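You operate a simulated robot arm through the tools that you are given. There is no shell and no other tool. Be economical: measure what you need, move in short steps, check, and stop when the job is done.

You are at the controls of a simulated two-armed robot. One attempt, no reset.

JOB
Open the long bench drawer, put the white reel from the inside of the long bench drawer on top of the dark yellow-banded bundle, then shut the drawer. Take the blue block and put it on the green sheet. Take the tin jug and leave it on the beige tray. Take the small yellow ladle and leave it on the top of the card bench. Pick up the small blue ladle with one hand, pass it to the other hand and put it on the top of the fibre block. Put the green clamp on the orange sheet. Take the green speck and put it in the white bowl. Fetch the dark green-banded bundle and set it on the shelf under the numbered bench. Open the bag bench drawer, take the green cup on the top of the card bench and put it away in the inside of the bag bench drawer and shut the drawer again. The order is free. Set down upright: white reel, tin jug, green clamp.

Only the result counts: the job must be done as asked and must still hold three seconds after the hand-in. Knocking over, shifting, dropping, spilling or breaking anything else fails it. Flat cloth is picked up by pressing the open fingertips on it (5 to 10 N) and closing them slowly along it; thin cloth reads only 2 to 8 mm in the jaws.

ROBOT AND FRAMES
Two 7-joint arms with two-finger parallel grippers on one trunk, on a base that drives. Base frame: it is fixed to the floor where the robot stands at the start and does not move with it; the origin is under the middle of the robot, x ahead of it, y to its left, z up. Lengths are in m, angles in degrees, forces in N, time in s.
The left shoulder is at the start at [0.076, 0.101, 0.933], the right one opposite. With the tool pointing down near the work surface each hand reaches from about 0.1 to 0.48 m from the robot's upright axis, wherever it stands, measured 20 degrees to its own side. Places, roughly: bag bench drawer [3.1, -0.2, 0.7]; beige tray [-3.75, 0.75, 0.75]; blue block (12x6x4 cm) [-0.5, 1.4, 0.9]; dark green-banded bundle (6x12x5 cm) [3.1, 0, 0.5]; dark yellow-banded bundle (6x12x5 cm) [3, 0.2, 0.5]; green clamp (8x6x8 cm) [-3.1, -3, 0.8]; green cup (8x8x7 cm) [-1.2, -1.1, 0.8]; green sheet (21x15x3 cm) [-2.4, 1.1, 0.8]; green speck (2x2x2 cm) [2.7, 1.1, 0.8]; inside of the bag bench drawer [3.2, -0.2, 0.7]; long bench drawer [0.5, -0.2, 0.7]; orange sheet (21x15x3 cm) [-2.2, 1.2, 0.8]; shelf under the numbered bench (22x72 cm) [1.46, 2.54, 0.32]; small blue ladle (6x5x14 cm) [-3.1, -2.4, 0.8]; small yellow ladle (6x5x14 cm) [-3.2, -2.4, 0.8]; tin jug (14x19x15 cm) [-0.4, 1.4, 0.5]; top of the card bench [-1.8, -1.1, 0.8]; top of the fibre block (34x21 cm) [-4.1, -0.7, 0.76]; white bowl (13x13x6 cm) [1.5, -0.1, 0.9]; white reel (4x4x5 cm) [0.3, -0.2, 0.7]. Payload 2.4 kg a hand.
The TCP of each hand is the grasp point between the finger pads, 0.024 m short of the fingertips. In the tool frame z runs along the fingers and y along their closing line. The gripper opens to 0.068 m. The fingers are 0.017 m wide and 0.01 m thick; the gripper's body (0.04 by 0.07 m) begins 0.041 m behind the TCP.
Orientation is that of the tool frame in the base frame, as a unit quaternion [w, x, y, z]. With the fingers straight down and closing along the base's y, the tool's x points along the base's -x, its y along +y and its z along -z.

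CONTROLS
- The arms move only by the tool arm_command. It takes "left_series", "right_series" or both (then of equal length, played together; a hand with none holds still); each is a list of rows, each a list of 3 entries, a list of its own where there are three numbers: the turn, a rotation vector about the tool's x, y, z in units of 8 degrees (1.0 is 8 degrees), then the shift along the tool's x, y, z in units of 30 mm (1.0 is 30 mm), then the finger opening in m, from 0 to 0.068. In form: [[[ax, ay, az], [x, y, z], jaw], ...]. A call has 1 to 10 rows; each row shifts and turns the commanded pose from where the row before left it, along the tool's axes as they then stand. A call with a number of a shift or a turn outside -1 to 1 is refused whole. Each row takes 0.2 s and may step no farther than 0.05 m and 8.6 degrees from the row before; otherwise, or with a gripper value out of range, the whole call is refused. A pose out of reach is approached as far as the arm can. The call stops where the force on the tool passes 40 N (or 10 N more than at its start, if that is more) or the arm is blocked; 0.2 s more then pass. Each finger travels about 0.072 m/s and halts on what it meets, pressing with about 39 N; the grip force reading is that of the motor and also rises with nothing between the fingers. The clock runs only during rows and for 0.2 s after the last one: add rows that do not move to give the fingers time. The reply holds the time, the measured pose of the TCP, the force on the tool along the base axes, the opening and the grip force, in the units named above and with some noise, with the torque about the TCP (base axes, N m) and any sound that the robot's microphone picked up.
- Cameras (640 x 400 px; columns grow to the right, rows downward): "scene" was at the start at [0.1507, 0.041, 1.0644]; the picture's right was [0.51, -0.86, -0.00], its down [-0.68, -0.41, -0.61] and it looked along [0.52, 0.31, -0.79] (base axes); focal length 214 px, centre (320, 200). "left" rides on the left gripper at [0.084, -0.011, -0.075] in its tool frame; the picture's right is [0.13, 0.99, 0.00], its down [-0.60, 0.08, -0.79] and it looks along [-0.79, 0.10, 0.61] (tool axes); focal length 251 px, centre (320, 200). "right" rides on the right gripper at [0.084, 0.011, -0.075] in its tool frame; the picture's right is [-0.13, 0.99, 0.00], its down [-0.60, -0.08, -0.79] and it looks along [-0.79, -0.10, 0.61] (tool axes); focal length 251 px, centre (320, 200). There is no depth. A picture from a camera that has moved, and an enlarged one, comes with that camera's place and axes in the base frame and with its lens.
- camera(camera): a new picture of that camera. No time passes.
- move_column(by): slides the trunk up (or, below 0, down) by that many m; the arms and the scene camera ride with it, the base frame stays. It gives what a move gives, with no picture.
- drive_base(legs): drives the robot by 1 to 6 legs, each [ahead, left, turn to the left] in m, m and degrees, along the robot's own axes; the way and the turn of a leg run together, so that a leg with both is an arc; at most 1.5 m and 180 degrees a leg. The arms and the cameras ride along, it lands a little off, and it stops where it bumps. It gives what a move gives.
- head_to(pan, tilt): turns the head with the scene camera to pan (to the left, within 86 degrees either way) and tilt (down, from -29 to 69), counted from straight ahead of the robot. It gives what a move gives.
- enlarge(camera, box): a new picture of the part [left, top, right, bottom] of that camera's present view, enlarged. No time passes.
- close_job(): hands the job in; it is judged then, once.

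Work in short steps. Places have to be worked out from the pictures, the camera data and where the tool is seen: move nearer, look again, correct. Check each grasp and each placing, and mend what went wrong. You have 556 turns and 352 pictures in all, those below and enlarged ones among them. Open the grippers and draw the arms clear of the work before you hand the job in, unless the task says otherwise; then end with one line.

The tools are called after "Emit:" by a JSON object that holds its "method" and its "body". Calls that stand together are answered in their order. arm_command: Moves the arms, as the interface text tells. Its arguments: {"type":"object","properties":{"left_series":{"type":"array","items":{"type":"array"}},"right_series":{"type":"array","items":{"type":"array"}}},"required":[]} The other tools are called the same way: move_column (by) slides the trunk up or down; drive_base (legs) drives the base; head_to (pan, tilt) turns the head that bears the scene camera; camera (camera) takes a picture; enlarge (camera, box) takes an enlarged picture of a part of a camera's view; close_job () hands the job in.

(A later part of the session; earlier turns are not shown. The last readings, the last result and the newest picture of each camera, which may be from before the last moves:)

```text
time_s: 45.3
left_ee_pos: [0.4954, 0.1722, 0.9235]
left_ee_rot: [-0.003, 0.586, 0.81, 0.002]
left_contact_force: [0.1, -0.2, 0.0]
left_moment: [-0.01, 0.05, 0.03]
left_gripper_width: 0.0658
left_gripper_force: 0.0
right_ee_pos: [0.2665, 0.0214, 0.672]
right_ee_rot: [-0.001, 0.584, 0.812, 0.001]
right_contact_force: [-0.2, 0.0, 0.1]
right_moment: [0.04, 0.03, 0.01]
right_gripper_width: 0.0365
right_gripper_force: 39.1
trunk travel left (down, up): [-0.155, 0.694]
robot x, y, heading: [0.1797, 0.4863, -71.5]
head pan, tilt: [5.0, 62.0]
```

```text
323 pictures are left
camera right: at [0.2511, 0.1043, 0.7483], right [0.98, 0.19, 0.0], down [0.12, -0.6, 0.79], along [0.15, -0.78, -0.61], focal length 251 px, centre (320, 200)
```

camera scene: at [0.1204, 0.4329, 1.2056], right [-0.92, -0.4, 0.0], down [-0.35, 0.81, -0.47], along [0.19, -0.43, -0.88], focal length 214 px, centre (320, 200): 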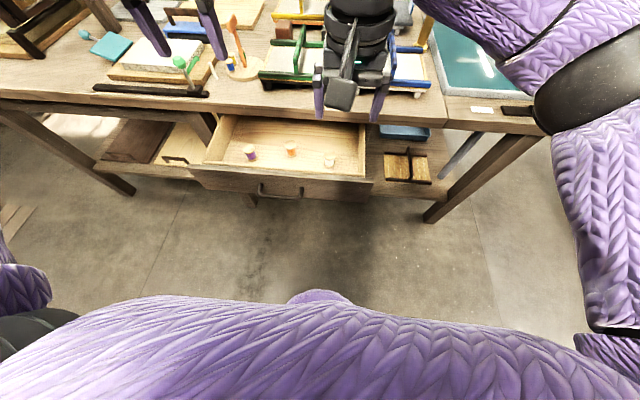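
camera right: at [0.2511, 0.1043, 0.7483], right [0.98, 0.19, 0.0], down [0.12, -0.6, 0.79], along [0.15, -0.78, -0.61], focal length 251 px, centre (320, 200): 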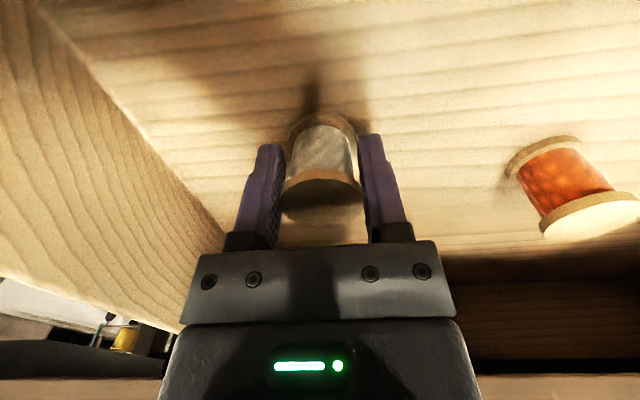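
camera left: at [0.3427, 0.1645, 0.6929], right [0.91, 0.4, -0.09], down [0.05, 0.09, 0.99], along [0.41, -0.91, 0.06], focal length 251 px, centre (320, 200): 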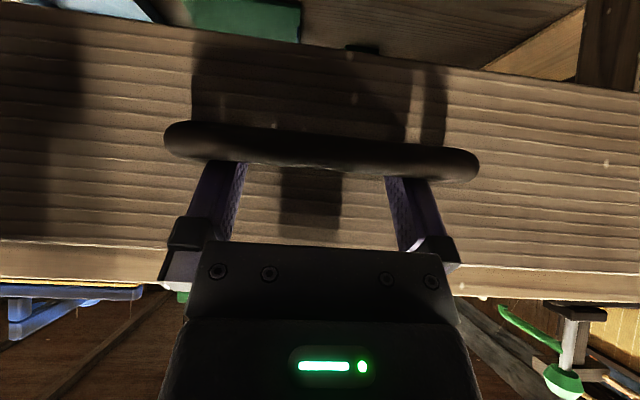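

Reel gripped (36.5 mm, 39 N). I lift with the trunk and look.

Emit:
{"method": "move_column", "body": {"by": 0.25}}

Emit:
{"method": "camera", "body": {"camera": "scene"}}

```text
time_s: 47.9
left_ee_pos: [0.4944, 0.1701, 1.173]
left_ee_rot: [-0.002, 0.587, 0.81, 0.002]
left_contact_force: [-0.2, 0.1, -0.2]
left_moment: [-0.02, -0.02, 0.02]
left_gripper_width: 0.0664
left_gripper_force: 0.0
right_ee_pos: [0.2658, 0.0208, 0.923]
right_ee_rot: [-0.001, 0.585, 0.811, 0.001]
right_contact_force: [0.6, -0.3, -1.4]
right_moment: [0.03, -0.02, 0.02]
right_gripper_width: 0.0364
right_gripper_force: 39.9
trunk travel left (down, up): [-0.405, 0.444]
robot x, y, heading: [0.1806, 0.4876, -71.3]
head pan, tilt: [5.0, 62.0]
```

```text
322 pictures are left
camera scene: at [0.2157, 0.3994, 1.3115], right [-0.92, -0.4, 0.0], down [-0.35, 0.81, -0.47], along [0.19, -0.43, -0.88], focal length 214 px, centre (320, 200)
```

scene: 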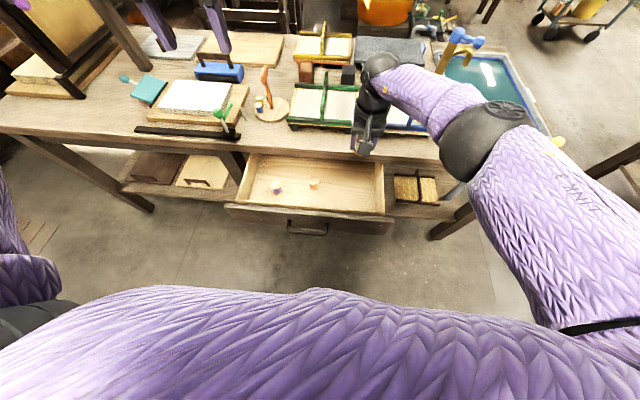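

The reel is lifted and held. I draw the right hand back, up, and to the right, then back the robot off to line the left hand up with the handle.

Emit:
{"method": "arm_command", "body": {"right_series": [[[0, 0, 0], [0.5, 0, -0.95], 0.02], [[0, 0, 0], [0.625, -0.42, -0.92], 0.02], [[0, 0, 0], [0.625, -0.42, -0.92], 0.02], [[0, 0, 0], [0.625, -0.42, -0.92], 0.02], [[0, 0, 0], [0.625, -0.42, -0.92], 0.02], [[0, 0, 0], [0.625, -0.42, -0.92], 0.02], [[0, 0, 0], [0.625, -0.42, -0.92], 0.02], [[0, 0, 0], [0.625, -0.42, -0.92], 0.02]]}}

Emit:
{"method": "drive_base", "body": {"legs": [[-0.13, -0.07, 0]]}}

Emit:
{"method": "arm_command", "body": {"left_series": [[[0, -1, 0], [0, 0, 0], 0.068], [[0, -1, 0], [0, 0, 0], 0.068], [[0, -1, 0], [0, 0, 0], 0.068], [[0, -1, 0], [0, 0, 0], 0.068], [[0, -1, 0], [0, 0, 0], 0.068]]}}

Emit:
{"method": "move_column", "body": {"by": -0.355}}

Emit:
{"method": "camera", "body": {"camera": "scene"}}

Emit:
{"method": "camera", "body": {"camera": "left"}}

```text
time_s: 49.6
left_ee_pos: [0.4931, 0.1717, 1.1735]
left_ee_rot: [-0.002, 0.586, 0.81, 0.002]
left_contact_force: [0.5, 0.3, 0.8]
left_moment: [-0.01, -0.02, 0.02]
left_gripper_width: 0.0661
left_gripper_force: 0.1
right_ee_pos: [0.1364, 0.1309, 1.1466]
right_ee_rot: [0.0, 0.584, 0.812, 0.0]
right_contact_force: [-0.9, 0.1, -0.8]
right_moment: [-0.02, -0.01, 0.01]
right_gripper_width: 0.0362
right_gripper_force: 38.8
trunk travel left (down, up): [-0.405, 0.444]
robot x, y, heading: [0.1819, 0.4865, -71.3]
head pan, tilt: [5.0, 62.0]
```

```text
time_s: 51.0
left_ee_pos: [0.3844, 0.2719, 1.1735]
left_ee_rot: [-0.003, 0.586, 0.811, 0.002]
left_contact_force: [-0.7, -1.3, 0.0]
left_moment: [-0.01, 0.0, 0.03]
left_gripper_width: 0.0663
left_gripper_force: 0.0
right_ee_pos: [0.0281, 0.2328, 1.1455]
right_ee_rot: [-0.001, 0.583, 0.813, -0.001]
right_contact_force: [-0.4, 0.5, -0.7]
right_moment: [0.02, -0.02, 0.01]
right_gripper_width: 0.0362
right_gripper_force: 38.9
trunk travel left (down, up): [-0.405, 0.444]
robot x, y, heading: [0.0712, 0.5883, -71.3]
head pan, tilt: [5.0, 62.0]
```

```text
time_s: 52.2
left_ee_pos: [0.3859, 0.2733, 1.1747]
left_ee_rot: [0.275, 0.551, 0.762, -0.199]
left_contact_force: [0.3, -0.4, -0.7]
left_moment: [0.03, 0.0, 0.01]
left_gripper_width: 0.0681
left_gripper_force: 0.0
right_ee_pos: [0.0284, 0.2339, 1.1468]
right_ee_rot: [0.0, 0.584, 0.812, 0.0]
right_contact_force: [0.3, -0.2, 0.0]
right_moment: [0.01, 0.01, -0.03]
right_gripper_width: 0.0366
right_gripper_force: 38.6
trunk travel left (down, up): [-0.405, 0.444]
robot x, y, heading: [0.0725, 0.5886, -71.1]
head pan, tilt: [5.0, 62.0]
```

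```text
time_s: 55.7
left_ee_pos: [0.3845, 0.2727, 0.8195]
left_ee_rot: [0.275, 0.552, 0.762, -0.199]
left_contact_force: [0.5, -0.2, -0.1]
left_moment: [-0.01, 0.01, -0.02]
left_gripper_width: 0.0677
left_gripper_force: 0.0
right_ee_pos: [0.0278, 0.2329, 0.7914]
right_ee_rot: [0.0, 0.583, 0.812, 0.0]
right_contact_force: [0.2, 0.8, 0.1]
right_moment: [0.01, -0.03, -0.01]
right_gripper_width: 0.0363
right_gripper_force: 39.0
trunk travel left (down, up): [-0.05, 0.8]
robot x, y, heading: [0.0725, 0.5874, -71.1]
head pan, tilt: [5.0, 62.0]
```

```text
321 pictures are left
camera scene: at [0.1358, 0.417, 0.9492], right [-0.92, -0.4, 0.0], down [-0.35, 0.81, -0.47], along [0.19, -0.43, -0.88], focal length 214 px, centre (320, 200)
```

scene: 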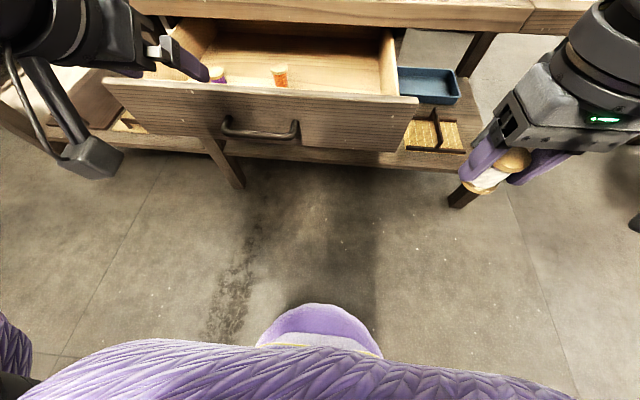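

```text
320 pictures are left
camera left: at [0.3403, 0.3779, 0.8232], right [0.91, 0.41, -0.08], down [0.06, 0.06, 1.0], along [0.41, -0.91, 0.03], focal length 251 px, centre (320, 200)
```

left: 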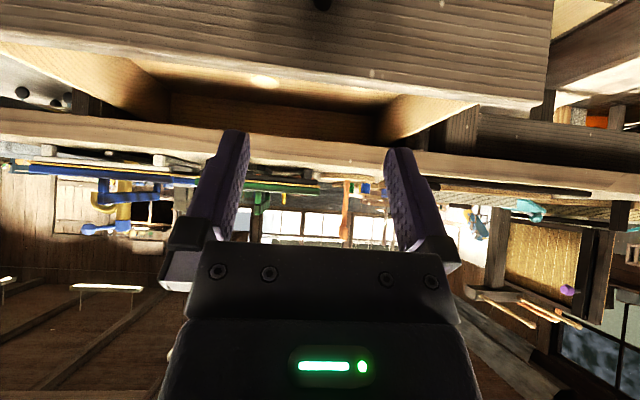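

The reel is held well; the bar is at about 0.463 ahead, 0.137 left of the robot. I move the left fingertips to just above and behind the bar.

Emit:
{"method": "arm_command", "body": {"left_series": [[[0, 0, 0], [0.1775, -0.467, 0.885], 0.068], [[0, 0, 0], [0.1775, -0.467, 0.885], 0.068], [[0, 0, 0], [0.1775, -0.467, 0.885], 0.068], [[0, 0, 0], [0.1775, -0.467, 0.885], 0.068]]}}

Emit:
{"method": "camera", "body": {"camera": "left"}}

```text
time_s: 56.7
left_ee_pos: [0.3482, 0.2067, 0.7238]
left_ee_rot: [0.275, 0.551, 0.762, -0.199]
left_contact_force: [-0.3, 0.1, 0.0]
left_moment: [0.02, -0.01, 0.0]
left_gripper_width: 0.0681
left_gripper_force: 0.0
right_ee_pos: [0.0283, 0.2322, 0.7913]
right_ee_rot: [0.0, 0.584, 0.812, 0.001]
right_contact_force: [-0.3, -0.2, -0.8]
right_moment: [0.01, -0.01, -0.02]
right_gripper_width: 0.0363
right_gripper_force: 39.3
trunk travel left (down, up): [-0.05, 0.8]
robot x, y, heading: [0.0725, 0.5847, -71.1]
head pan, tilt: [5.0, 62.0]
```

```text
319 pictures are left
camera left: at [0.3038, 0.3117, 0.7283], right [0.91, 0.41, -0.08], down [0.06, 0.06, 1.0], along [0.41, -0.91, 0.03], focal length 251 px, centre (320, 200)
```

left: 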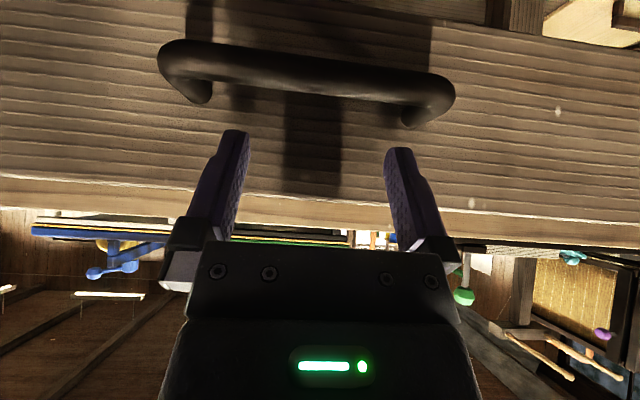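

I lower the tips by 1 cm and drive forward so they push the drawer front.

Emit:
{"method": "arm_command", "body": {"left_series": [[[0, 0, 0], [0.2, 0, 0.25], 0.068]]}}

Emit:
{"method": "drive_base", "body": {"legs": [[0.17, 0, 0]]}}

Emit:
{"method": "camera", "body": {"camera": "left"}}

```text
time_s: 57.1
left_ee_pos: [0.3496, 0.2072, 0.7146]
left_ee_rot: [0.275, 0.551, 0.762, -0.199]
left_contact_force: [-0.4, 0.9, -0.4]
left_moment: [0.0, 0.01, -0.03]
left_gripper_width: 0.068
left_gripper_force: 0.0
right_ee_pos: [0.0278, 0.2322, 0.7893]
right_ee_rot: [-0.001, 0.583, 0.812, 0.0]
right_contact_force: [0.2, 0.2, 0.6]
right_moment: [0.0, -0.01, -0.01]
right_gripper_width: 0.0361
right_gripper_force: 38.7
trunk travel left (down, up): [-0.05, 0.8]
robot x, y, heading: [0.0687, 0.5857, -71.2]
head pan, tilt: [5.0, 62.0]
```

```text
time_s: 58.5
left_ee_pos: [0.4041, 0.0453, 0.7155]
left_ee_rot: [0.275, 0.551, 0.762, -0.199]
left_contact_force: [-0.2, 0.0, -0.2]
left_moment: [0.01, 0.01, -0.01]
left_gripper_width: 0.0678
left_gripper_force: 0.0
right_ee_pos: [0.0821, 0.072, 0.7899]
right_ee_rot: [0.0, 0.583, 0.812, 0.0]
right_contact_force: [0.5, 1.1, -0.5]
right_moment: [-0.01, 0.01, -0.02]
right_gripper_width: 0.0362
right_gripper_force: 39.0
trunk travel left (down, up): [-0.05, 0.8]
robot x, y, heading: [0.13, 0.4264, -71.5]
head pan, tilt: [5.0, 62.0]
```

```text
318 pictures are left
camera left: at [0.3583, 0.1504, 0.7189], right [0.91, 0.41, -0.08], down [0.06, 0.06, 1.0], along [0.41, -0.91, 0.03], focal length 251 px, centre (320, 200)
```

left: 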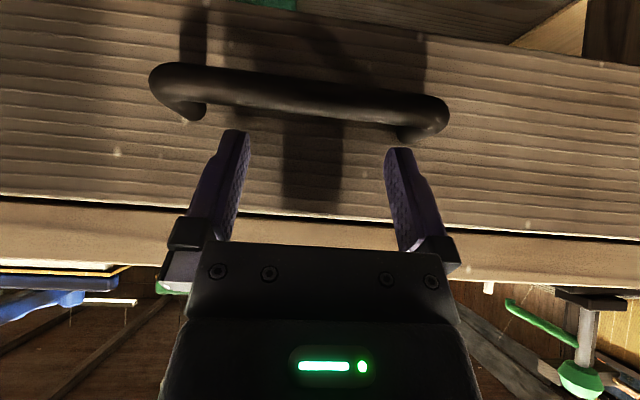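

The drawer has moved in. I push the rest with the arm.

Emit:
{"method": "arm_command", "body": {"left_series": [[[0, 0, 0], [-0.255, 0, 0.214], 0.068], [[0, 0, 0], [-0.255, 0, 0.214], 0.068], [[0, 0, 0], [-0.255, 0, 0.214], 0.068], [[0, 0, 0], [-0.255, 0, 0.214], 0.068], [[0, 0, 0], [-0.255, 0, 0.214], 0.068], [[0, 0, 0], [-0.255, 0, 0.214], 0.068], [[0, 0, 0], [-0.255, 0, 0.214], 0.068], [[0, 0, 0], [-0.255, 0, 0.214], 0.068]]}}

Emit:
{"method": "camera", "body": {"camera": "left"}}

```text
time_s: 60.1
left_ee_pos: [0.4204, -0.0104, 0.7149]
left_ee_rot: [0.271, 0.554, 0.762, -0.196]
left_contact_force: [-8.3, 26.2, 12.6]
left_moment: [0.1, -0.09, -0.07]
left_gripper_width: 0.067
left_gripper_force: 0.1
right_ee_pos: [0.0823, 0.0746, 0.7917]
right_ee_rot: [0.0, 0.582, 0.813, 0.0]
right_contact_force: [0.4, -0.3, 0.0]
right_moment: [0.01, 0.0, -0.02]
right_gripper_width: 0.0363
right_gripper_force: 39.0
trunk travel left (down, up): [-0.05, 0.8]
robot x, y, heading: [0.1269, 0.4275, -71.1]
head pan, tilt: [5.0, 62.0]
stopped in row 7 (left hand): the force on the tool passed its limit at 59 N (the readings are from after the stop); the commanded pose is now the measured one
```

```text
317 pictures are left
camera left: at [0.3771, 0.0939, 0.7199], right [0.91, 0.4, -0.08], down [0.06, 0.05, 1.0], along [0.4, -0.91, 0.02], focal length 251 px, centre (320, 200)
```

left: 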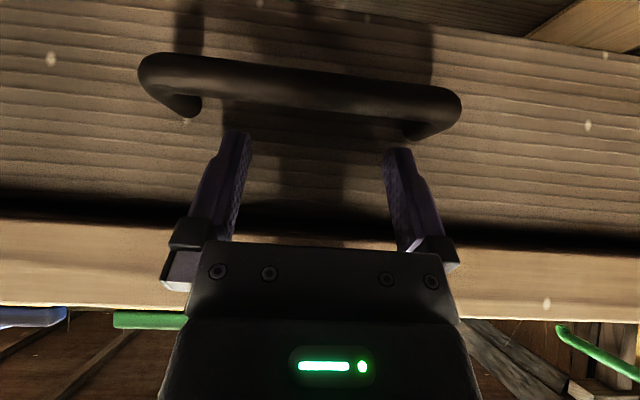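

The drawer is shut (same contact depth as originally). I withdraw the left hand and straighten it.

Emit:
{"method": "arm_command", "body": {"left_series": [[[0, 0, 0], [0.5, 0, -0.6], 0.068], [[0, 0, 0], [0.6, 0, -0.643], 0.068], [[0, 0, 0], [0, 0, -0.9], 0.068], [[0, 1, 0], [-0.3, 0, -0.5], 0.068], [[0, 1, 0], [-0.3, 0, -0.5], 0.068], [[0, 1, 0], [0, 0, -0.5], 0.068], [[0, 1, 0], [0, 0, -0.5], 0.068], [[0, 1, 0], [0, 0, -0.5], 0.068]]}}

Emit:
{"method": "move_column", "body": {"by": 0.3}}

Emit:
{"method": "drive_base", "body": {"legs": [[-0.25, 0, 0], [0, 0, 71]]}}

Emit:
{"method": "head_to", "body": {"pan": -10, "tilt": 20}}

Emit:
{"method": "camera", "body": {"camera": "scene"}}

```text
time_s: 61.9
left_ee_pos: [0.3992, 0.0618, 0.8188]
left_ee_rot: [-0.008, 0.588, 0.809, 0.007]
left_contact_force: [1.0, -0.4, -0.6]
left_moment: [-0.03, -0.03, 0.0]
left_gripper_width: 0.0681
left_gripper_force: 0.1
right_ee_pos: [0.0836, 0.0726, 0.7901]
right_ee_rot: [-0.001, 0.583, 0.812, 0.0]
right_contact_force: [-0.2, 0.8, -0.1]
right_moment: [-0.01, -0.02, 0.02]
right_gripper_width: 0.0363
right_gripper_force: 38.9
trunk travel left (down, up): [-0.05, 0.8]
robot x, y, heading: [0.1271, 0.4287, -71.4]
head pan, tilt: [5.0, 62.0]
```

```text
time_s: 64.9
left_ee_pos: [0.3983, 0.0621, 1.1199]
left_ee_rot: [-0.007, 0.588, 0.809, 0.006]
left_contact_force: [0.0, -0.2, 0.3]
left_moment: [0.02, 0.02, 0.01]
left_gripper_width: 0.068
left_gripper_force: 0.1
right_ee_pos: [0.0833, 0.0722, 1.0904]
right_ee_rot: [-0.001, 0.583, 0.813, 0.0]
right_contact_force: [-0.6, -1.1, -0.4]
right_moment: [0.0, -0.01, 0.0]
right_gripper_width: 0.0362
right_gripper_force: 39.1
trunk travel left (down, up): [-0.35, 0.5]
robot x, y, heading: [0.1251, 0.4271, -71.0]
head pan, tilt: [5.0, 62.0]
```

```text
time_s: 69.8
left_ee_pos: [0.4813, 0.7982, 1.1199]
left_ee_rot: [-0.01, 0.012, 1.0, 0.002]
left_contact_force: [0.1, 0.0, 0.3]
left_moment: [0.0, -0.01, 0.01]
left_gripper_width: 0.0679
left_gripper_force: 0.0
right_ee_pos: [0.3662, 0.5037, 1.0903]
right_ee_rot: [-0.001, 0.007, 1.0, 0.0]
right_contact_force: [0.2, -0.2, -0.9]
right_moment: [0.03, 0.02, 0.01]
right_gripper_width: 0.0362
right_gripper_force: 39.1
trunk travel left (down, up): [-0.35, 0.5]
robot x, y, heading: [0.0431, 0.6621, -0.4]
head pan, tilt: [5.0, 62.0]
```

```text
time_s: 70.9
left_ee_pos: [0.4797, 0.7979, 1.1198]
left_ee_rot: [-0.01, 0.014, 1.0, 0.001]
left_contact_force: [0.7, -0.1, -1.2]
left_moment: [-0.02, 0.02, -0.01]
left_gripper_width: 0.068
left_gripper_force: 0.0
right_ee_pos: [0.3671, 0.505, 1.0893]
right_ee_rot: [-0.001, 0.007, 1.0, 0.0]
right_contact_force: [0.6, -0.1, -0.1]
right_moment: [0.01, -0.01, 0.02]
right_gripper_width: 0.0362
right_gripper_force: 38.8
trunk travel left (down, up): [-0.35, 0.5]
robot x, y, heading: [0.0473, 0.6606, -0.7]
head pan, tilt: [-10.0, 20.0]
```

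```text
316 pictures are left
camera scene: at [0.1769, 0.6474, 1.3165], right [-0.19, -0.98, 0.0], down [-0.34, 0.06, -0.94], along [0.92, -0.17, -0.34], focal length 214 px, centre (320, 200)
```

scene: 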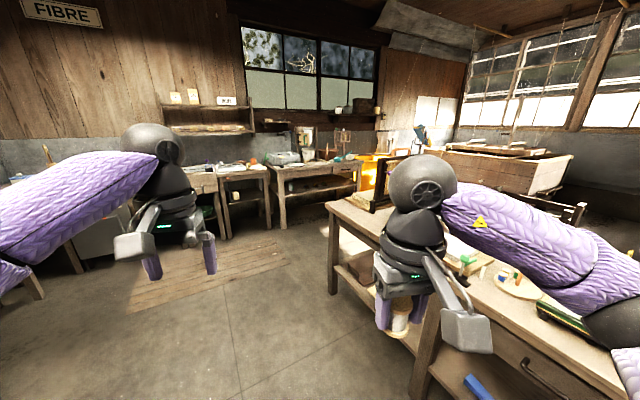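

The reel is held safely. I drive east, staying clear of the bench corner, towards the far benches.

Emit:
{"method": "drive_base", "body": {"legs": [[1.0, 0.3, 0], [0.75, 0.1, 0]]}}

Emit:
{"method": "head_to", "body": {"pan": 0, "tilt": 30}}

Emit:
{"method": "camera", "body": {"camera": "scene"}}

Emit:
{"method": "head_to", "body": {"pan": -40, "tilt": 30}}

Emit:
{"method": "camera", "body": {"camera": "scene"}}

```text
time_s: 79.9
left_ee_pos: [2.2376, 1.1684, 1.1193]
left_ee_rot: [-0.01, 0.015, 1.0, 0.002]
left_contact_force: [-0.4, -0.2, -0.2]
left_moment: [-0.03, 0.0, -0.04]
left_gripper_width: 0.0682
left_gripper_force: 0.1
right_ee_pos: [2.1209, 0.8749, 1.0895]
right_ee_rot: [-0.001, 0.009, 1.0, -0.001]
right_contact_force: [-0.1, -0.4, -0.4]
right_moment: [-0.02, 0.0, -0.02]
right_gripper_width: 0.0362
right_gripper_force: 39.2
trunk travel left (down, up): [-0.35, 0.5]
robot x, y, heading: [1.8045, 1.0336, -0.9]
head pan, tilt: [-10.0, 20.0]
```

```text
time_s: 80.7
left_ee_pos: [2.2364, 1.1678, 1.1201]
left_ee_rot: [-0.01, 0.015, 1.0, 0.001]
left_contact_force: [0.0, 0.5, 0.1]
left_moment: [0.01, 0.02, 0.02]
left_gripper_width: 0.068
left_gripper_force: 0.1
right_ee_pos: [2.1203, 0.8745, 1.0911]
right_ee_rot: [-0.001, 0.009, 1.0, 0.001]
right_contact_force: [-0.7, -0.2, -0.3]
right_moment: [-0.03, 0.0, 0.02]
right_gripper_width: 0.0362
right_gripper_force: 39.3
trunk travel left (down, up): [-0.35, 0.5]
robot x, y, heading: [1.801, 1.0356, -1.2]
head pan, tilt: [0.0, 30.0]
```

```text
315 pictures are left
camera scene: at [1.9315, 1.0355, 1.3005], right [-0.02, -1.0, 0.0], down [-0.5, 0.01, -0.87], along [0.87, -0.02, -0.5], focal length 214 px, centre (320, 200)
```

scene: 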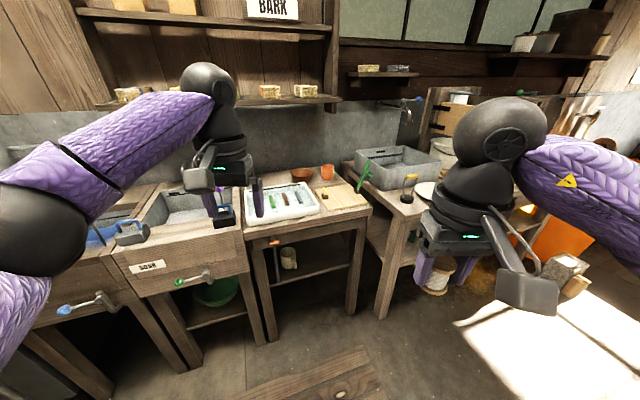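

```text
time_s: 81.7
left_ee_pos: [2.2378, 1.1681, 1.1197]
left_ee_rot: [-0.009, 0.015, 1.0, 0.001]
left_contact_force: [-0.3, 0.4, -0.1]
left_moment: [-0.02, -0.04, 0.03]
left_gripper_width: 0.0684
left_gripper_force: 0.0
right_ee_pos: [2.1221, 0.8747, 1.0916]
right_ee_rot: [0.0, 0.01, 1.0, 0.0]
right_contact_force: [0.5, -0.1, 0.4]
right_moment: [-0.02, 0.04, 0.0]
right_gripper_width: 0.0362
right_gripper_force: 39.1
trunk travel left (down, up): [-0.35, 0.5]
robot x, y, heading: [1.8019, 1.0332, -1.0]
head pan, tilt: [-40.0, 30.0]
```

```text
314 pictures are left
camera scene: at [1.9094, 0.9778, 1.3005], right [-0.66, -0.76, 0.0], down [-0.38, 0.33, -0.87], along [0.65, -0.57, -0.5], focal length 214 px, centre (320, 200)
```

scene: 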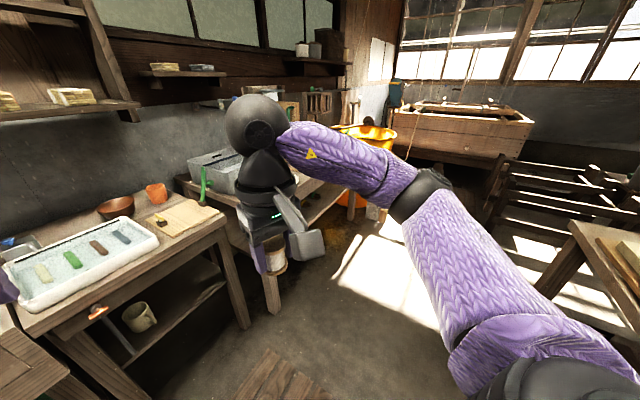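

I zoom on the bench ahead to find the green speck.

Emit:
{"method": "head_to", "body": {"pan": -10, "tilt": 35}}

Emit:
{"method": "enlarge", "body": {"camera": "scene", "box": [120, 80, 440, 280]}}

```text
time_s: 82.7
left_ee_pos: [2.2369, 1.1682, 1.1192]
left_ee_rot: [-0.009, 0.015, 1.0, 0.0]
left_contact_force: [-0.5, 0.4, -0.2]
left_moment: [0.0, 0.0, -0.01]
left_gripper_width: 0.0683
left_gripper_force: 0.1
right_ee_pos: [2.121, 0.8738, 1.09]
right_ee_rot: [-0.001, 0.008, 1.0, 0.0]
right_contact_force: [0.2, 0.5, -0.2]
right_moment: [0.01, 0.0, -0.01]
right_gripper_width: 0.0365
right_gripper_force: 39.3
trunk travel left (down, up): [-0.35, 0.5]
robot x, y, heading: [1.8019, 1.0338, -0.8]
head pan, tilt: [-10.0, 35.0]
```

```text
2.00 times, centred on (280, 180) of scene
camera zoom: at [1.9275, 1.0202, 1.2927], right [-0.19, -0.98, 0.0], down [-0.56, 0.11, -0.82], along [0.8, -0.16, -0.57], focal length 429 px, centre (400, 240)
```

zoom: 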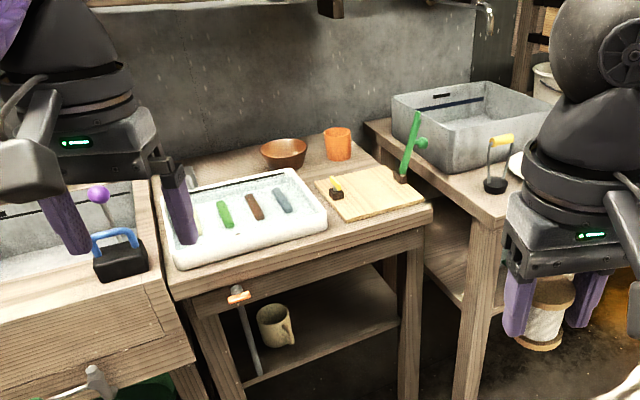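

A white tray with coloured strips is on the near bench; I drive nearer, square to that bench (rotated ~15°), and look closely for the speck.

Emit:
{"method": "drive_base", "body": {"legs": [[0.45, -0.03, 0], [0, 0, 15]]}}

Emit:
{"method": "head_to", "body": {"pan": 0, "tilt": 50}}

Emit:
{"method": "camera", "body": {"camera": "scene"}}

Emit:
{"method": "camera", "body": {"camera": "left"}}

```text
time_s: 86.3
left_ee_pos: [2.6342, 1.2392, 1.1188]
left_ee_rot: [-0.009, -0.115, 0.993, 0.0]
left_contact_force: [-0.6, 0.4, -0.1]
left_moment: [0.02, -0.01, 0.03]
left_gripper_width: 0.0679
left_gripper_force: 0.1
right_ee_pos: [2.5978, 0.9267, 1.09]
right_ee_rot: [-0.001, -0.122, 0.993, -0.001]
right_contact_force: [0.0, 0.0, 0.2]
right_moment: [0.0, 0.03, -0.03]
right_gripper_width: 0.0363
right_gripper_force: 39.5
trunk travel left (down, up): [-0.35, 0.5]
robot x, y, heading: [2.2481, 1.0004, 13.8]
head pan, tilt: [-10.0, 35.0]
```

```text
time_s: 87.0
left_ee_pos: [2.6339, 1.2381, 1.12]
left_ee_rot: [-0.009, -0.115, 0.993, -0.001]
left_contact_force: [0.3, -0.4, 0.2]
left_moment: [-0.01, -0.01, -0.03]
left_gripper_width: 0.0681
left_gripper_force: 0.1
right_ee_pos: [2.5982, 0.926, 1.0902]
right_ee_rot: [0.0, -0.122, 0.993, 0.001]
right_contact_force: [0.2, 0.2, -0.4]
right_moment: [0.0, 0.01, 0.02]
right_gripper_width: 0.0362
right_gripper_force: 38.8
trunk travel left (down, up): [-0.35, 0.5]
robot x, y, heading: [2.2496, 0.9982, 13.9]
head pan, tilt: [0.0, 50.0]
```

```text
312 pictures are left
camera scene: at [2.3612, 1.0285, 1.271], right [0.24, -0.97, 0.0], down [-0.74, -0.18, -0.64], along [0.62, 0.15, -0.77], focal length 214 px, centre (320, 200)
```

scene: 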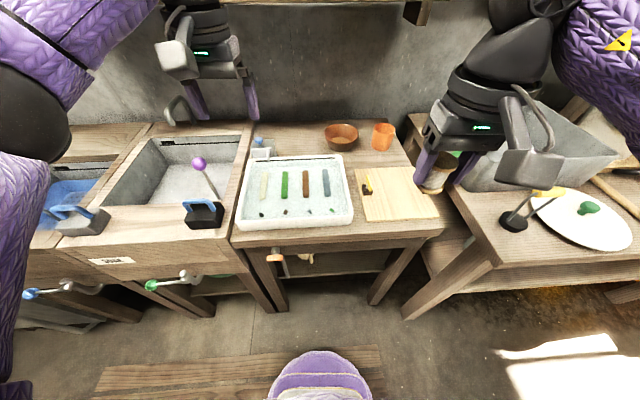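

```text
311 pictures are left
camera left: at [2.5567, 1.2104, 1.1962], right [-0.35, 0.94, 0.0], down [0.59, 0.22, 0.78], along [0.73, 0.28, -0.62], focal length 251 px, centre (320, 200)
```

left: 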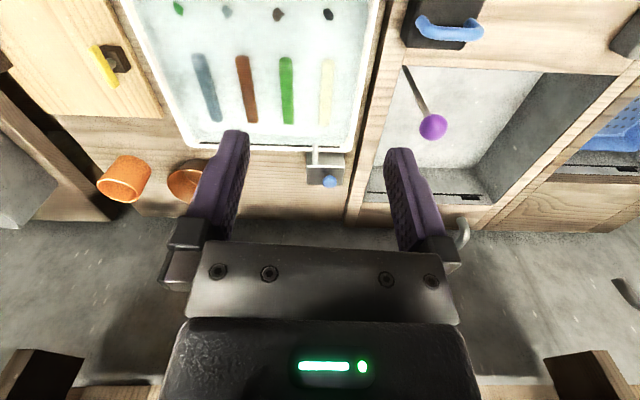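

The small specks lie in the tray's near row; the green one is the rightmost. I zoom in.

Emit:
{"method": "enlarge", "body": {"camera": "scene", "box": [230, 140, 370, 240]}}

```text
4.00 times, centred on (300, 190) of scene
camera zoom: at [2.3612, 1.0285, 1.271], right [0.24, -0.97, 0.0], down [-0.74, -0.18, -0.64], along [0.62, 0.15, -0.77], focal length 858 px, centre (400, 240)
```

zoom: 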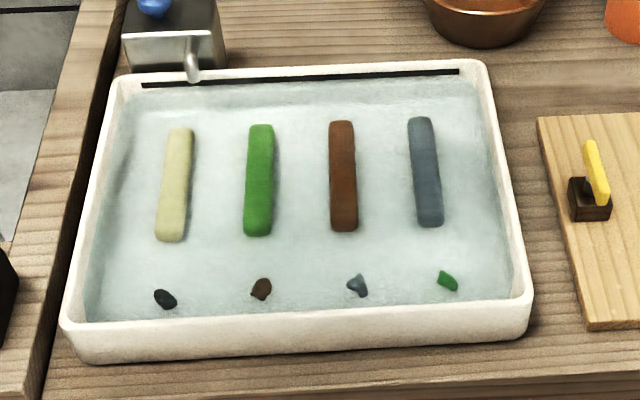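

Both rays agree: green speck at (2.712, 1.077, 0.80). I retract the right hand, shift the base so the speck is left-front, and lower the trunk.

Emit:
{"method": "arm_command", "body": {"right_series": [[[0, 0, 0], [0.8, 0, -0.8], 0.02], [[0, 0, 0], [0.8, 0, -0.8], 0.02], [[0, 0, 0], [0.8, 0, -0.8], 0.02], [[0, 0, 0], [0.5, 0, -0.8], 0.02]]}}

Emit:
{"method": "drive_base", "body": {"legs": [[0.06, -0.17, 0]]}}

Emit:
{"method": "move_column", "body": {"by": -0.15}}

Emit:
{"method": "camera", "body": {"camera": "scene"}}

```text
time_s: 88.0
left_ee_pos: [2.6343, 1.2388, 1.1196]
left_ee_rot: [-0.01, -0.115, 0.993, -0.001]
left_contact_force: [0.1, 0.8, 0.2]
left_moment: [0.01, 0.0, -0.04]
left_gripper_width: 0.0679
left_gripper_force: 0.1
right_ee_pos: [2.5116, 0.9037, 1.186]
right_ee_rot: [0.0, -0.121, 0.993, 0.0]
right_contact_force: [-0.1, 0.2, 0.5]
right_moment: [0.0, 0.0, -0.01]
right_gripper_width: 0.0361
right_gripper_force: 39.1
trunk travel left (down, up): [-0.35, 0.5]
robot x, y, heading: [2.2486, 0.9986, 14.1]
head pan, tilt: [0.0, 50.0]
```

```text
time_s: 89.5
left_ee_pos: [2.7334, 1.0884, 1.118]
left_ee_rot: [-0.01, -0.115, 0.993, 0.0]
left_contact_force: [0.5, 0.3, 0.8]
left_moment: [0.02, -0.01, 0.01]
left_gripper_width: 0.0681
left_gripper_force: 0.0
right_ee_pos: [2.6121, 0.7533, 1.1865]
right_ee_rot: [-0.002, -0.122, 0.993, 0.0]
right_contact_force: [-0.6, -0.4, 0.0]
right_moment: [0.05, 0.03, 0.0]
right_gripper_width: 0.0363
right_gripper_force: 39.5
trunk travel left (down, up): [-0.35, 0.5]
robot x, y, heading: [2.3453, 0.8456, 13.9]
head pan, tilt: [0.0, 50.0]
```

```text
time_s: 91.3
left_ee_pos: [2.7332, 1.088, 0.9695]
left_ee_rot: [-0.01, -0.114, 0.993, 0.0]
left_contact_force: [0.7, -0.4, 0.1]
left_moment: [0.0, 0.03, 0.04]
left_gripper_width: 0.0678
left_gripper_force: 0.0
right_ee_pos: [2.6119, 0.7547, 1.0366]
right_ee_rot: [0.001, -0.121, 0.993, 0.0]
right_contact_force: [-0.5, -0.5, -0.6]
right_moment: [0.03, 0.02, -0.03]
right_gripper_width: 0.0364
right_gripper_force: 38.8
trunk travel left (down, up): [-0.2, 0.65]
robot x, y, heading: [2.3421, 0.8497, 14.0]
head pan, tilt: [0.0, 50.0]
```

```text
309 pictures are left
camera scene: at [2.4918, 0.8855, 1.1189], right [0.24, -0.97, 0.0], down [-0.74, -0.18, -0.64], along [0.62, 0.15, -0.77], focal length 214 px, centre (320, 200)
```

scene: 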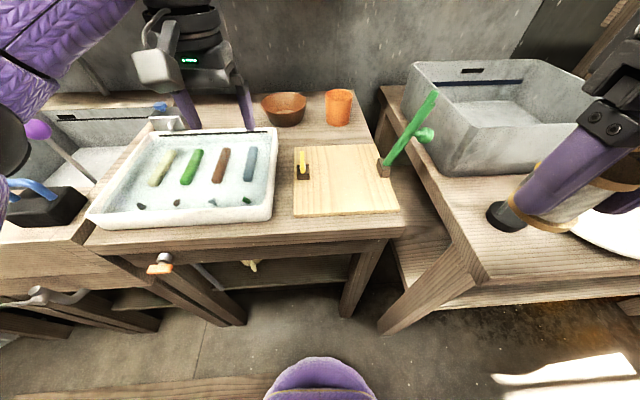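

I move the left hand above the speck with the jaw at 40 mm and look again.

Emit:
{"method": "arm_command", "body": {"left_series": [[[0, 0, 0], [0.25, -0.05, 0.85], 0.045], [[0, 0, 0], [0.25, -0.05, 0.85], 0.04], [[0, 0, 0], [0.25, -0.05, 0.85], 0.04], [[0, 0, 0], [0, -0.05, 0.7], 0.04]]}}

Emit:
{"method": "enlarge", "body": {"camera": "left", "box": [160, 0, 480, 200]}}

Emit:
{"method": "enlarge", "body": {"camera": "scene", "box": [100, 80, 340, 240]}}

```text
time_s: 92.3
left_ee_pos: [2.7114, 1.0767, 0.8727]
left_ee_rot: [-0.009, -0.115, 0.993, 0.0]
left_contact_force: [0.5, 0.8, 0.2]
left_moment: [-0.03, 0.02, 0.03]
left_gripper_width: 0.0399
left_gripper_force: 0.0
right_ee_pos: [2.6107, 0.7536, 1.0361]
right_ee_rot: [-0.001, -0.121, 0.993, 0.0]
right_contact_force: [-0.2, -0.2, 0.1]
right_moment: [0.03, -0.02, 0.02]
right_gripper_width: 0.0361
right_gripper_force: 39.5
trunk travel left (down, up): [-0.2, 0.65]
robot x, y, heading: [2.3489, 0.8444, 14.0]
head pan, tilt: [0.0, 50.0]
```

```text
2.00 times, centred on (320, 100) of left
camera zoom: at [2.6331, 1.0487, 0.9491], right [-0.35, 0.94, 0.0], down [0.59, 0.22, 0.78], along [0.73, 0.28, -0.62], focal length 503 px, centre (320, 400)
```

zoom: 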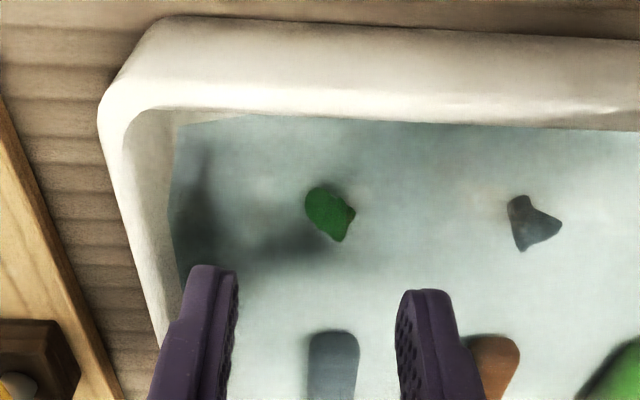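

```text
2.50 times, centred on (220, 160) of scene
camera zoom: at [2.492, 0.8856, 1.1188], right [0.24, -0.97, 0.0], down [-0.74, -0.18, -0.64], along [0.62, 0.15, -0.77], focal length 536 px, centre (570, 300)
```

zoom: 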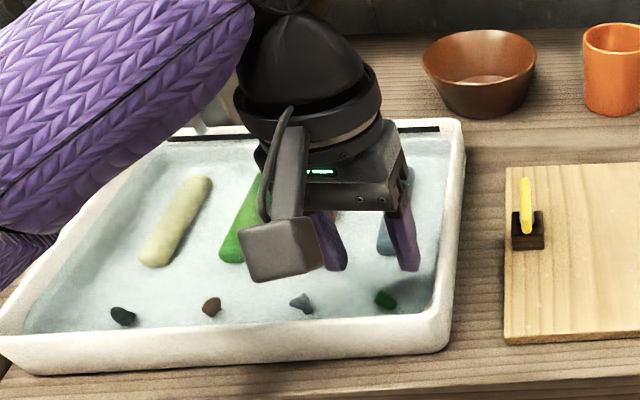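

Speck triangulated at (2.710, 1.082, 0.809). I descend so the tips are just above the tray floor, then close.

Emit:
{"method": "arm_command", "body": {"left_series": [[[0, 0, 0], [0, 0.18, 0.5], 0.04], [[0, 0, 0], [0, 0, 0.6], 0.04], [[0, 0, 0], [0, 0, 0.4], 0.04], [[0, 0, 0], [0, 0, 0.15], 0.04]]}}

Emit:
{"method": "enlarge", "body": {"camera": "left", "box": [160, 0, 480, 200]}}

```text
time_s: 93.2
left_ee_pos: [2.7075, 1.0814, 0.8303]
left_ee_rot: [-0.003, -0.114, 0.993, 0.0]
left_contact_force: [-9.1, -1.2, 21.7]
left_moment: [0.03, 0.01, -0.02]
left_gripper_width: 0.0398
left_gripper_force: 0.0
right_ee_pos: [2.608, 0.7525, 1.0365]
right_ee_rot: [0.001, -0.121, 0.993, 0.0]
right_contact_force: [0.4, -0.1, 0.6]
right_moment: [0.01, -0.01, -0.01]
right_gripper_width: 0.036
right_gripper_force: 38.9
trunk travel left (down, up): [-0.2, 0.65]
robot x, y, heading: [2.3486, 0.8523, 13.9]
head pan, tilt: [0.0, 50.0]
stopped in row 4 (left hand): the force on the tool passed its limit at 48 N (the readings are from after the stop); the commanded pose is now the measured one
```

```text
2.00 times, centred on (320, 100) of left
camera zoom: at [2.6298, 1.0533, 0.9056], right [-0.35, 0.94, 0.0], down [0.57, 0.22, 0.79], along [0.74, 0.28, -0.61], focal length 503 px, centre (320, 400)
```

zoom: 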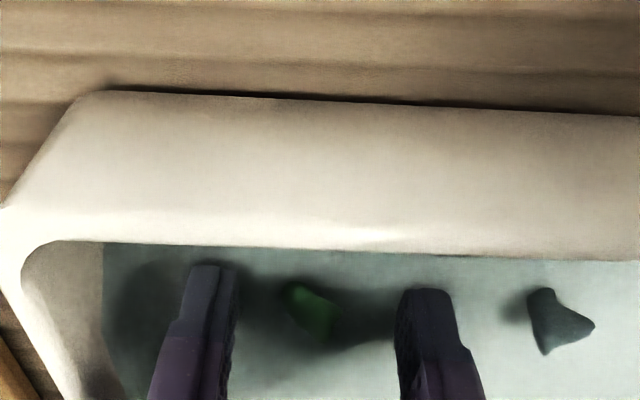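

The tips touch the floor with the speck between them. I lift 2 mm and close.

Emit:
{"method": "arm_command", "body": {"left_series": [[[0, 0, 0], [0, 0, -0.08], 0.03], [[0, 0, 0], [0, 0, 0], 0.015], [[0, 0, 0], [0, 0, 0], 0.005], [[0, 0, 0], [0, 0, 0], 0.0], [[0, 0, 0], [0, 0, 0], 0.0]]}}

Emit:
{"method": "arm_command", "body": {"left_series": [[[0, 0, 0], [0, 0, -1], 0.0], [[0, 0, 0], [0, 0, -1], 0.0]]}}

Emit:
{"method": "enlarge", "body": {"camera": "left", "box": [160, 0, 480, 200]}}

```text
time_s: 94.4
left_ee_pos: [2.7091, 1.0818, 0.831]
left_ee_rot: [-0.005, -0.115, 0.993, -0.001]
left_contact_force: [0.0, -0.1, 0.4]
left_moment: [0.03, 0.01, -0.01]
left_gripper_width: 0.0105
left_gripper_force: 31.7
right_ee_pos: [2.6118, 0.7536, 1.0364]
right_ee_rot: [0.0, -0.121, 0.993, 0.0]
right_contact_force: [0.0, 0.1, 0.5]
right_moment: [-0.04, 0.0, 0.01]
right_gripper_width: 0.036
right_gripper_force: 39.8
trunk travel left (down, up): [-0.2, 0.65]
robot x, y, heading: [2.3465, 0.8472, 14.2]
head pan, tilt: [0.0, 50.0]
```

```text
time_s: 95.0
left_ee_pos: [2.7103, 1.0824, 0.891]
left_ee_rot: [-0.004, -0.115, 0.993, 0.0]
left_contact_force: [-0.4, -0.9, -0.2]
left_moment: [0.01, -0.02, 0.01]
left_gripper_width: 0.0103
left_gripper_force: 30.6
right_ee_pos: [2.6109, 0.7537, 1.0362]
right_ee_rot: [0.0, -0.12, 0.993, 0.0]
right_contact_force: [0.6, 0.6, -0.2]
right_moment: [0.02, -0.01, 0.0]
right_gripper_width: 0.0363
right_gripper_force: 39.2
trunk travel left (down, up): [-0.2, 0.65]
robot x, y, heading: [2.3449, 0.8471, 14.1]
head pan, tilt: [0.0, 50.0]
```

```text
2.00 times, centred on (320, 100) of left
camera zoom: at [2.6325, 1.0542, 0.9663], right [-0.35, 0.94, 0.0], down [0.58, 0.22, 0.79], along [0.74, 0.28, -0.62], focal length 503 px, centre (320, 400)
```

zoom: 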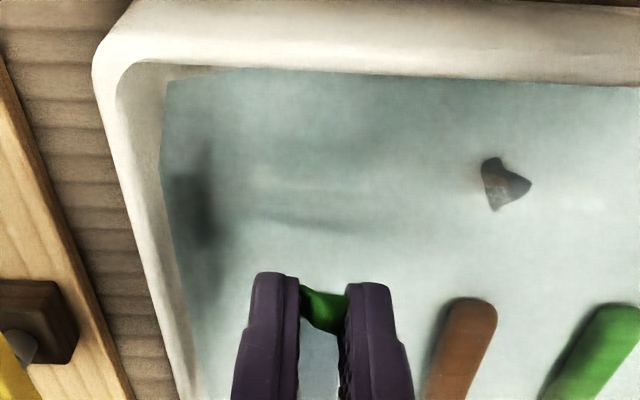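

Speck is held. I raise up, back off, and go look at the area around the bundles and bag bench.

Emit:
{"method": "move_column", "body": {"by": 0.15}}

Emit:
{"method": "drive_base", "body": {"legs": [[-0.3, 0, 0], [0, 0, -25], [0.2, -0.4, 0]]}}

Emit:
{"method": "head_to", "body": {"pan": -5, "tilt": 35}}

Emit:
{"method": "camera", "body": {"camera": "scene"}}

```text
time_s: 96.8
left_ee_pos: [2.7114, 1.0836, 1.0406]
left_ee_rot: [-0.004, -0.115, 0.993, -0.001]
left_contact_force: [-0.4, -0.4, -1.1]
left_moment: [-0.01, 0.03, 0.01]
left_gripper_width: 0.0104
left_gripper_force: 31.7
right_ee_pos: [2.611, 0.7532, 1.1868]
right_ee_rot: [0.0, -0.121, 0.993, 0.001]
right_contact_force: [0.3, -0.4, 0.1]
right_moment: [0.0, 0.03, 0.01]
right_gripper_width: 0.0364
right_gripper_force: 39.4
trunk travel left (down, up): [-0.35, 0.5]
robot x, y, heading: [2.3479, 0.8453, 13.9]
head pan, tilt: [0.0, 50.0]
```

```text
time_s: 102.4
left_ee_pos: [2.6028, 0.4012, 1.0403]
left_ee_rot: [-0.005, 0.102, 0.995, 0.001]
left_contact_force: [0.0, 0.2, -0.6]
left_moment: [-0.02, -0.02, 0.01]
left_gripper_width: 0.0104
left_gripper_force: 31.6
right_ee_pos: [2.3741, 0.1446, 1.1873]
right_ee_rot: [-0.002, 0.096, 0.995, 0.0]
right_contact_force: [0.0, -0.5, -0.3]
right_moment: [-0.01, -0.02, 0.02]
right_gripper_width: 0.0361
right_gripper_force: 38.8
trunk travel left (down, up): [-0.35, 0.5]
robot x, y, heading: [2.1732, 0.3433, -10.6]
head pan, tilt: [0.0, 50.0]
```

```text
time_s: 103.2
left_ee_pos: [2.6036, 0.4027, 1.0415]
left_ee_rot: [-0.004, 0.102, 0.995, 0.0]
left_contact_force: [-0.5, -0.1, 0.1]
left_moment: [-0.01, 0.0, 0.02]
left_gripper_width: 0.0102
left_gripper_force: 31.3
right_ee_pos: [2.3741, 0.1452, 1.1872]
right_ee_rot: [0.0, 0.095, 0.995, 0.0]
right_contact_force: [0.4, -0.5, -0.1]
right_moment: [-0.01, -0.02, -0.01]
right_gripper_width: 0.0366
right_gripper_force: 39.8
trunk travel left (down, up): [-0.35, 0.5]
robot x, y, heading: [2.1728, 0.3375, -10.9]
head pan, tilt: [-5.0, 35.0]
```

```text
304 pictures are left
camera scene: at [2.2972, 0.3119, 1.2926], right [-0.27, -0.96, 0.0], down [-0.55, 0.16, -0.82], along [0.79, -0.22, -0.57], focal length 214 px, centre (320, 200)
```

scene: 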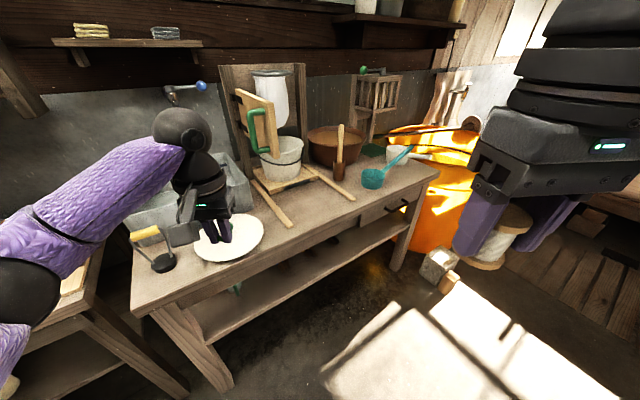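

The bag bench is ahead, rotated about 21°. I retract the left hand a bit and reposition facing that bench to look at its drawer and shelf.

Emit:
{"method": "arm_command", "body": {"left_series": [[[0, 0, 0], [0.9, 0, -0.7], 0.0], [[0, 0, 0], [0.9, 0, -0.7], 0.0], [[0, 0, 0], [0.9, 0, -0.7], 0.0], [[0, 0, 0], [0.5, 0, -0.7], 0.0]]}}

Emit:
{"method": "drive_base", "body": {"legs": [[0, 0, 32], [0.05, -0.52, 0]]}}

Emit:
{"method": "head_to", "body": {"pan": 0, "tilt": 40}}

Emit:
{"method": "camera", "body": {"camera": "scene"}}

```text
time_s: 104.2
left_ee_pos: [2.5097, 0.4199, 1.1258]
left_ee_rot: [-0.005, 0.101, 0.995, 0.0]
left_contact_force: [-0.4, 0.2, 1.0]
left_moment: [0.02, 0.02, -0.02]
left_gripper_width: 0.0103
left_gripper_force: 32.2
right_ee_pos: [2.3736, 0.144, 1.1862]
right_ee_rot: [0.001, 0.096, 0.995, 0.0]
right_contact_force: [0.4, 0.0, -0.2]
right_moment: [-0.02, -0.01, -0.03]
right_gripper_width: 0.0364
right_gripper_force: 38.9
trunk travel left (down, up): [-0.35, 0.5]
robot x, y, heading: [2.1769, 0.3401, -11.0]
head pan, tilt: [-5.0, 35.0]
```

```text
time_s: 108.8
left_ee_pos: [2.6499, 0.12, 1.1248]
left_ee_rot: [-0.005, -0.176, 0.984, -0.001]
left_contact_force: [-0.1, 0.2, -0.6]
left_moment: [0.01, -0.01, 0.0]
left_gripper_width: 0.0101
left_gripper_force: 31.5
right_ee_pos: [2.6794, -0.1854, 1.1862]
right_ee_rot: [0.001, -0.182, 0.983, 0.001]
right_contact_force: [0.4, -0.3, -0.3]
right_moment: [-0.02, -0.02, 0.02]
right_gripper_width: 0.0361
right_gripper_force: 39.3
trunk travel left (down, up): [-0.35, 0.5]
robot x, y, heading: [2.4071, -0.1276, 21.2]
head pan, tilt: [-5.0, 35.0]
```

```text
time_s: 109.5
left_ee_pos: [2.6494, 0.1201, 1.1251]
left_ee_rot: [-0.004, -0.177, 0.984, 0.0]
left_contact_force: [-0.3, -0.7, 0.2]
left_moment: [0.01, 0.01, 0.01]
left_gripper_width: 0.0102
left_gripper_force: 31.9
right_ee_pos: [2.6808, -0.1846, 1.1858]
right_ee_rot: [0.0, -0.183, 0.983, 0.0]
right_contact_force: [0.4, -0.3, -0.9]
right_moment: [-0.02, 0.0, 0.0]
right_gripper_width: 0.0362
right_gripper_force: 38.6
trunk travel left (down, up): [-0.35, 0.5]
robot x, y, heading: [2.4056, -0.1254, 21.1]
head pan, tilt: [0.0, 40.0]
```

```text
303 pictures are left
camera scene: at [2.5222, -0.0772, 1.2852], right [0.36, -0.93, 0.0], down [-0.6, -0.23, -0.77], along [0.71, 0.28, -0.64], focal length 214 px, centre (320, 200)
```

scene: 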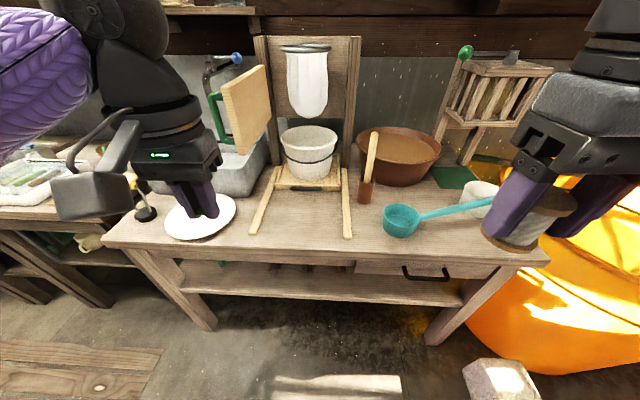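

The bench is square ahead; drawer handle on its right. I lower the trunk to see the bundles on the shelf.

Emit:
{"method": "move_column", "body": {"by": -0.34}}

Emit:
{"method": "head_to", "body": {"pan": 0, "tilt": 25}}

Emit:
{"method": "camera", "body": {"camera": "scene"}}

```text
time_s: 112.8
left_ee_pos: [2.6497, 0.1204, 0.7856]
left_ee_rot: [-0.005, -0.177, 0.984, -0.001]
left_contact_force: [0.4, -0.6, 0.4]
left_moment: [0.0, -0.02, -0.02]
left_gripper_width: 0.0102
left_gripper_force: 31.1
right_ee_pos: [2.6803, -0.1843, 0.8464]
right_ee_rot: [0.0, -0.182, 0.983, 0.0]
right_contact_force: [0.7, 0.5, 0.5]
right_moment: [-0.02, 0.0, 0.04]
right_gripper_width: 0.0362
right_gripper_force: 38.4
trunk travel left (down, up): [-0.01, 0.84]
robot x, y, heading: [2.4057, -0.1239, 21.3]
head pan, tilt: [0.0, 40.0]
```

```text
time_s: 113.5
left_ee_pos: [2.6487, 0.12, 0.7855]
left_ee_rot: [-0.004, -0.176, 0.984, -0.001]
left_contact_force: [0.2, -0.2, 0.1]
left_moment: [-0.01, -0.03, -0.01]
left_gripper_width: 0.0105
left_gripper_force: 31.0
right_ee_pos: [2.6798, -0.1844, 0.8464]
right_ee_rot: [-0.001, -0.182, 0.983, -0.001]
right_contact_force: [-0.3, -0.3, 0.0]
right_moment: [0.0, 0.0, -0.02]
right_gripper_width: 0.0362
right_gripper_force: 38.7
trunk travel left (down, up): [-0.01, 0.84]
robot x, y, heading: [2.4069, -0.1277, 21.0]
head pan, tilt: [0.0, 25.0]
```

```text
302 pictures are left
camera scene: at [2.6182, -0.0402, 0.9593], right [0.36, -0.93, 0.0], down [-0.4, -0.15, -0.91], along [0.85, 0.33, -0.42], focal length 214 px, centre (320, 200)
```

scene: 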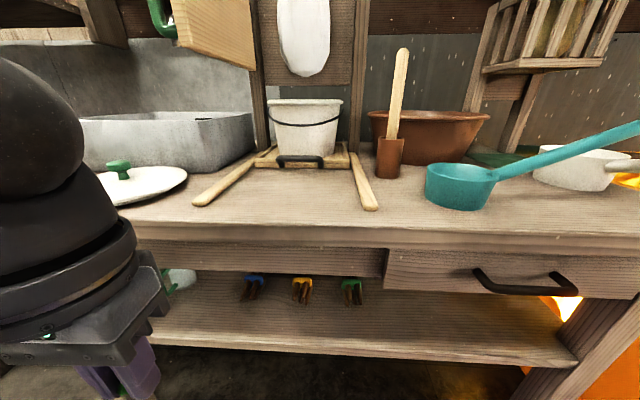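

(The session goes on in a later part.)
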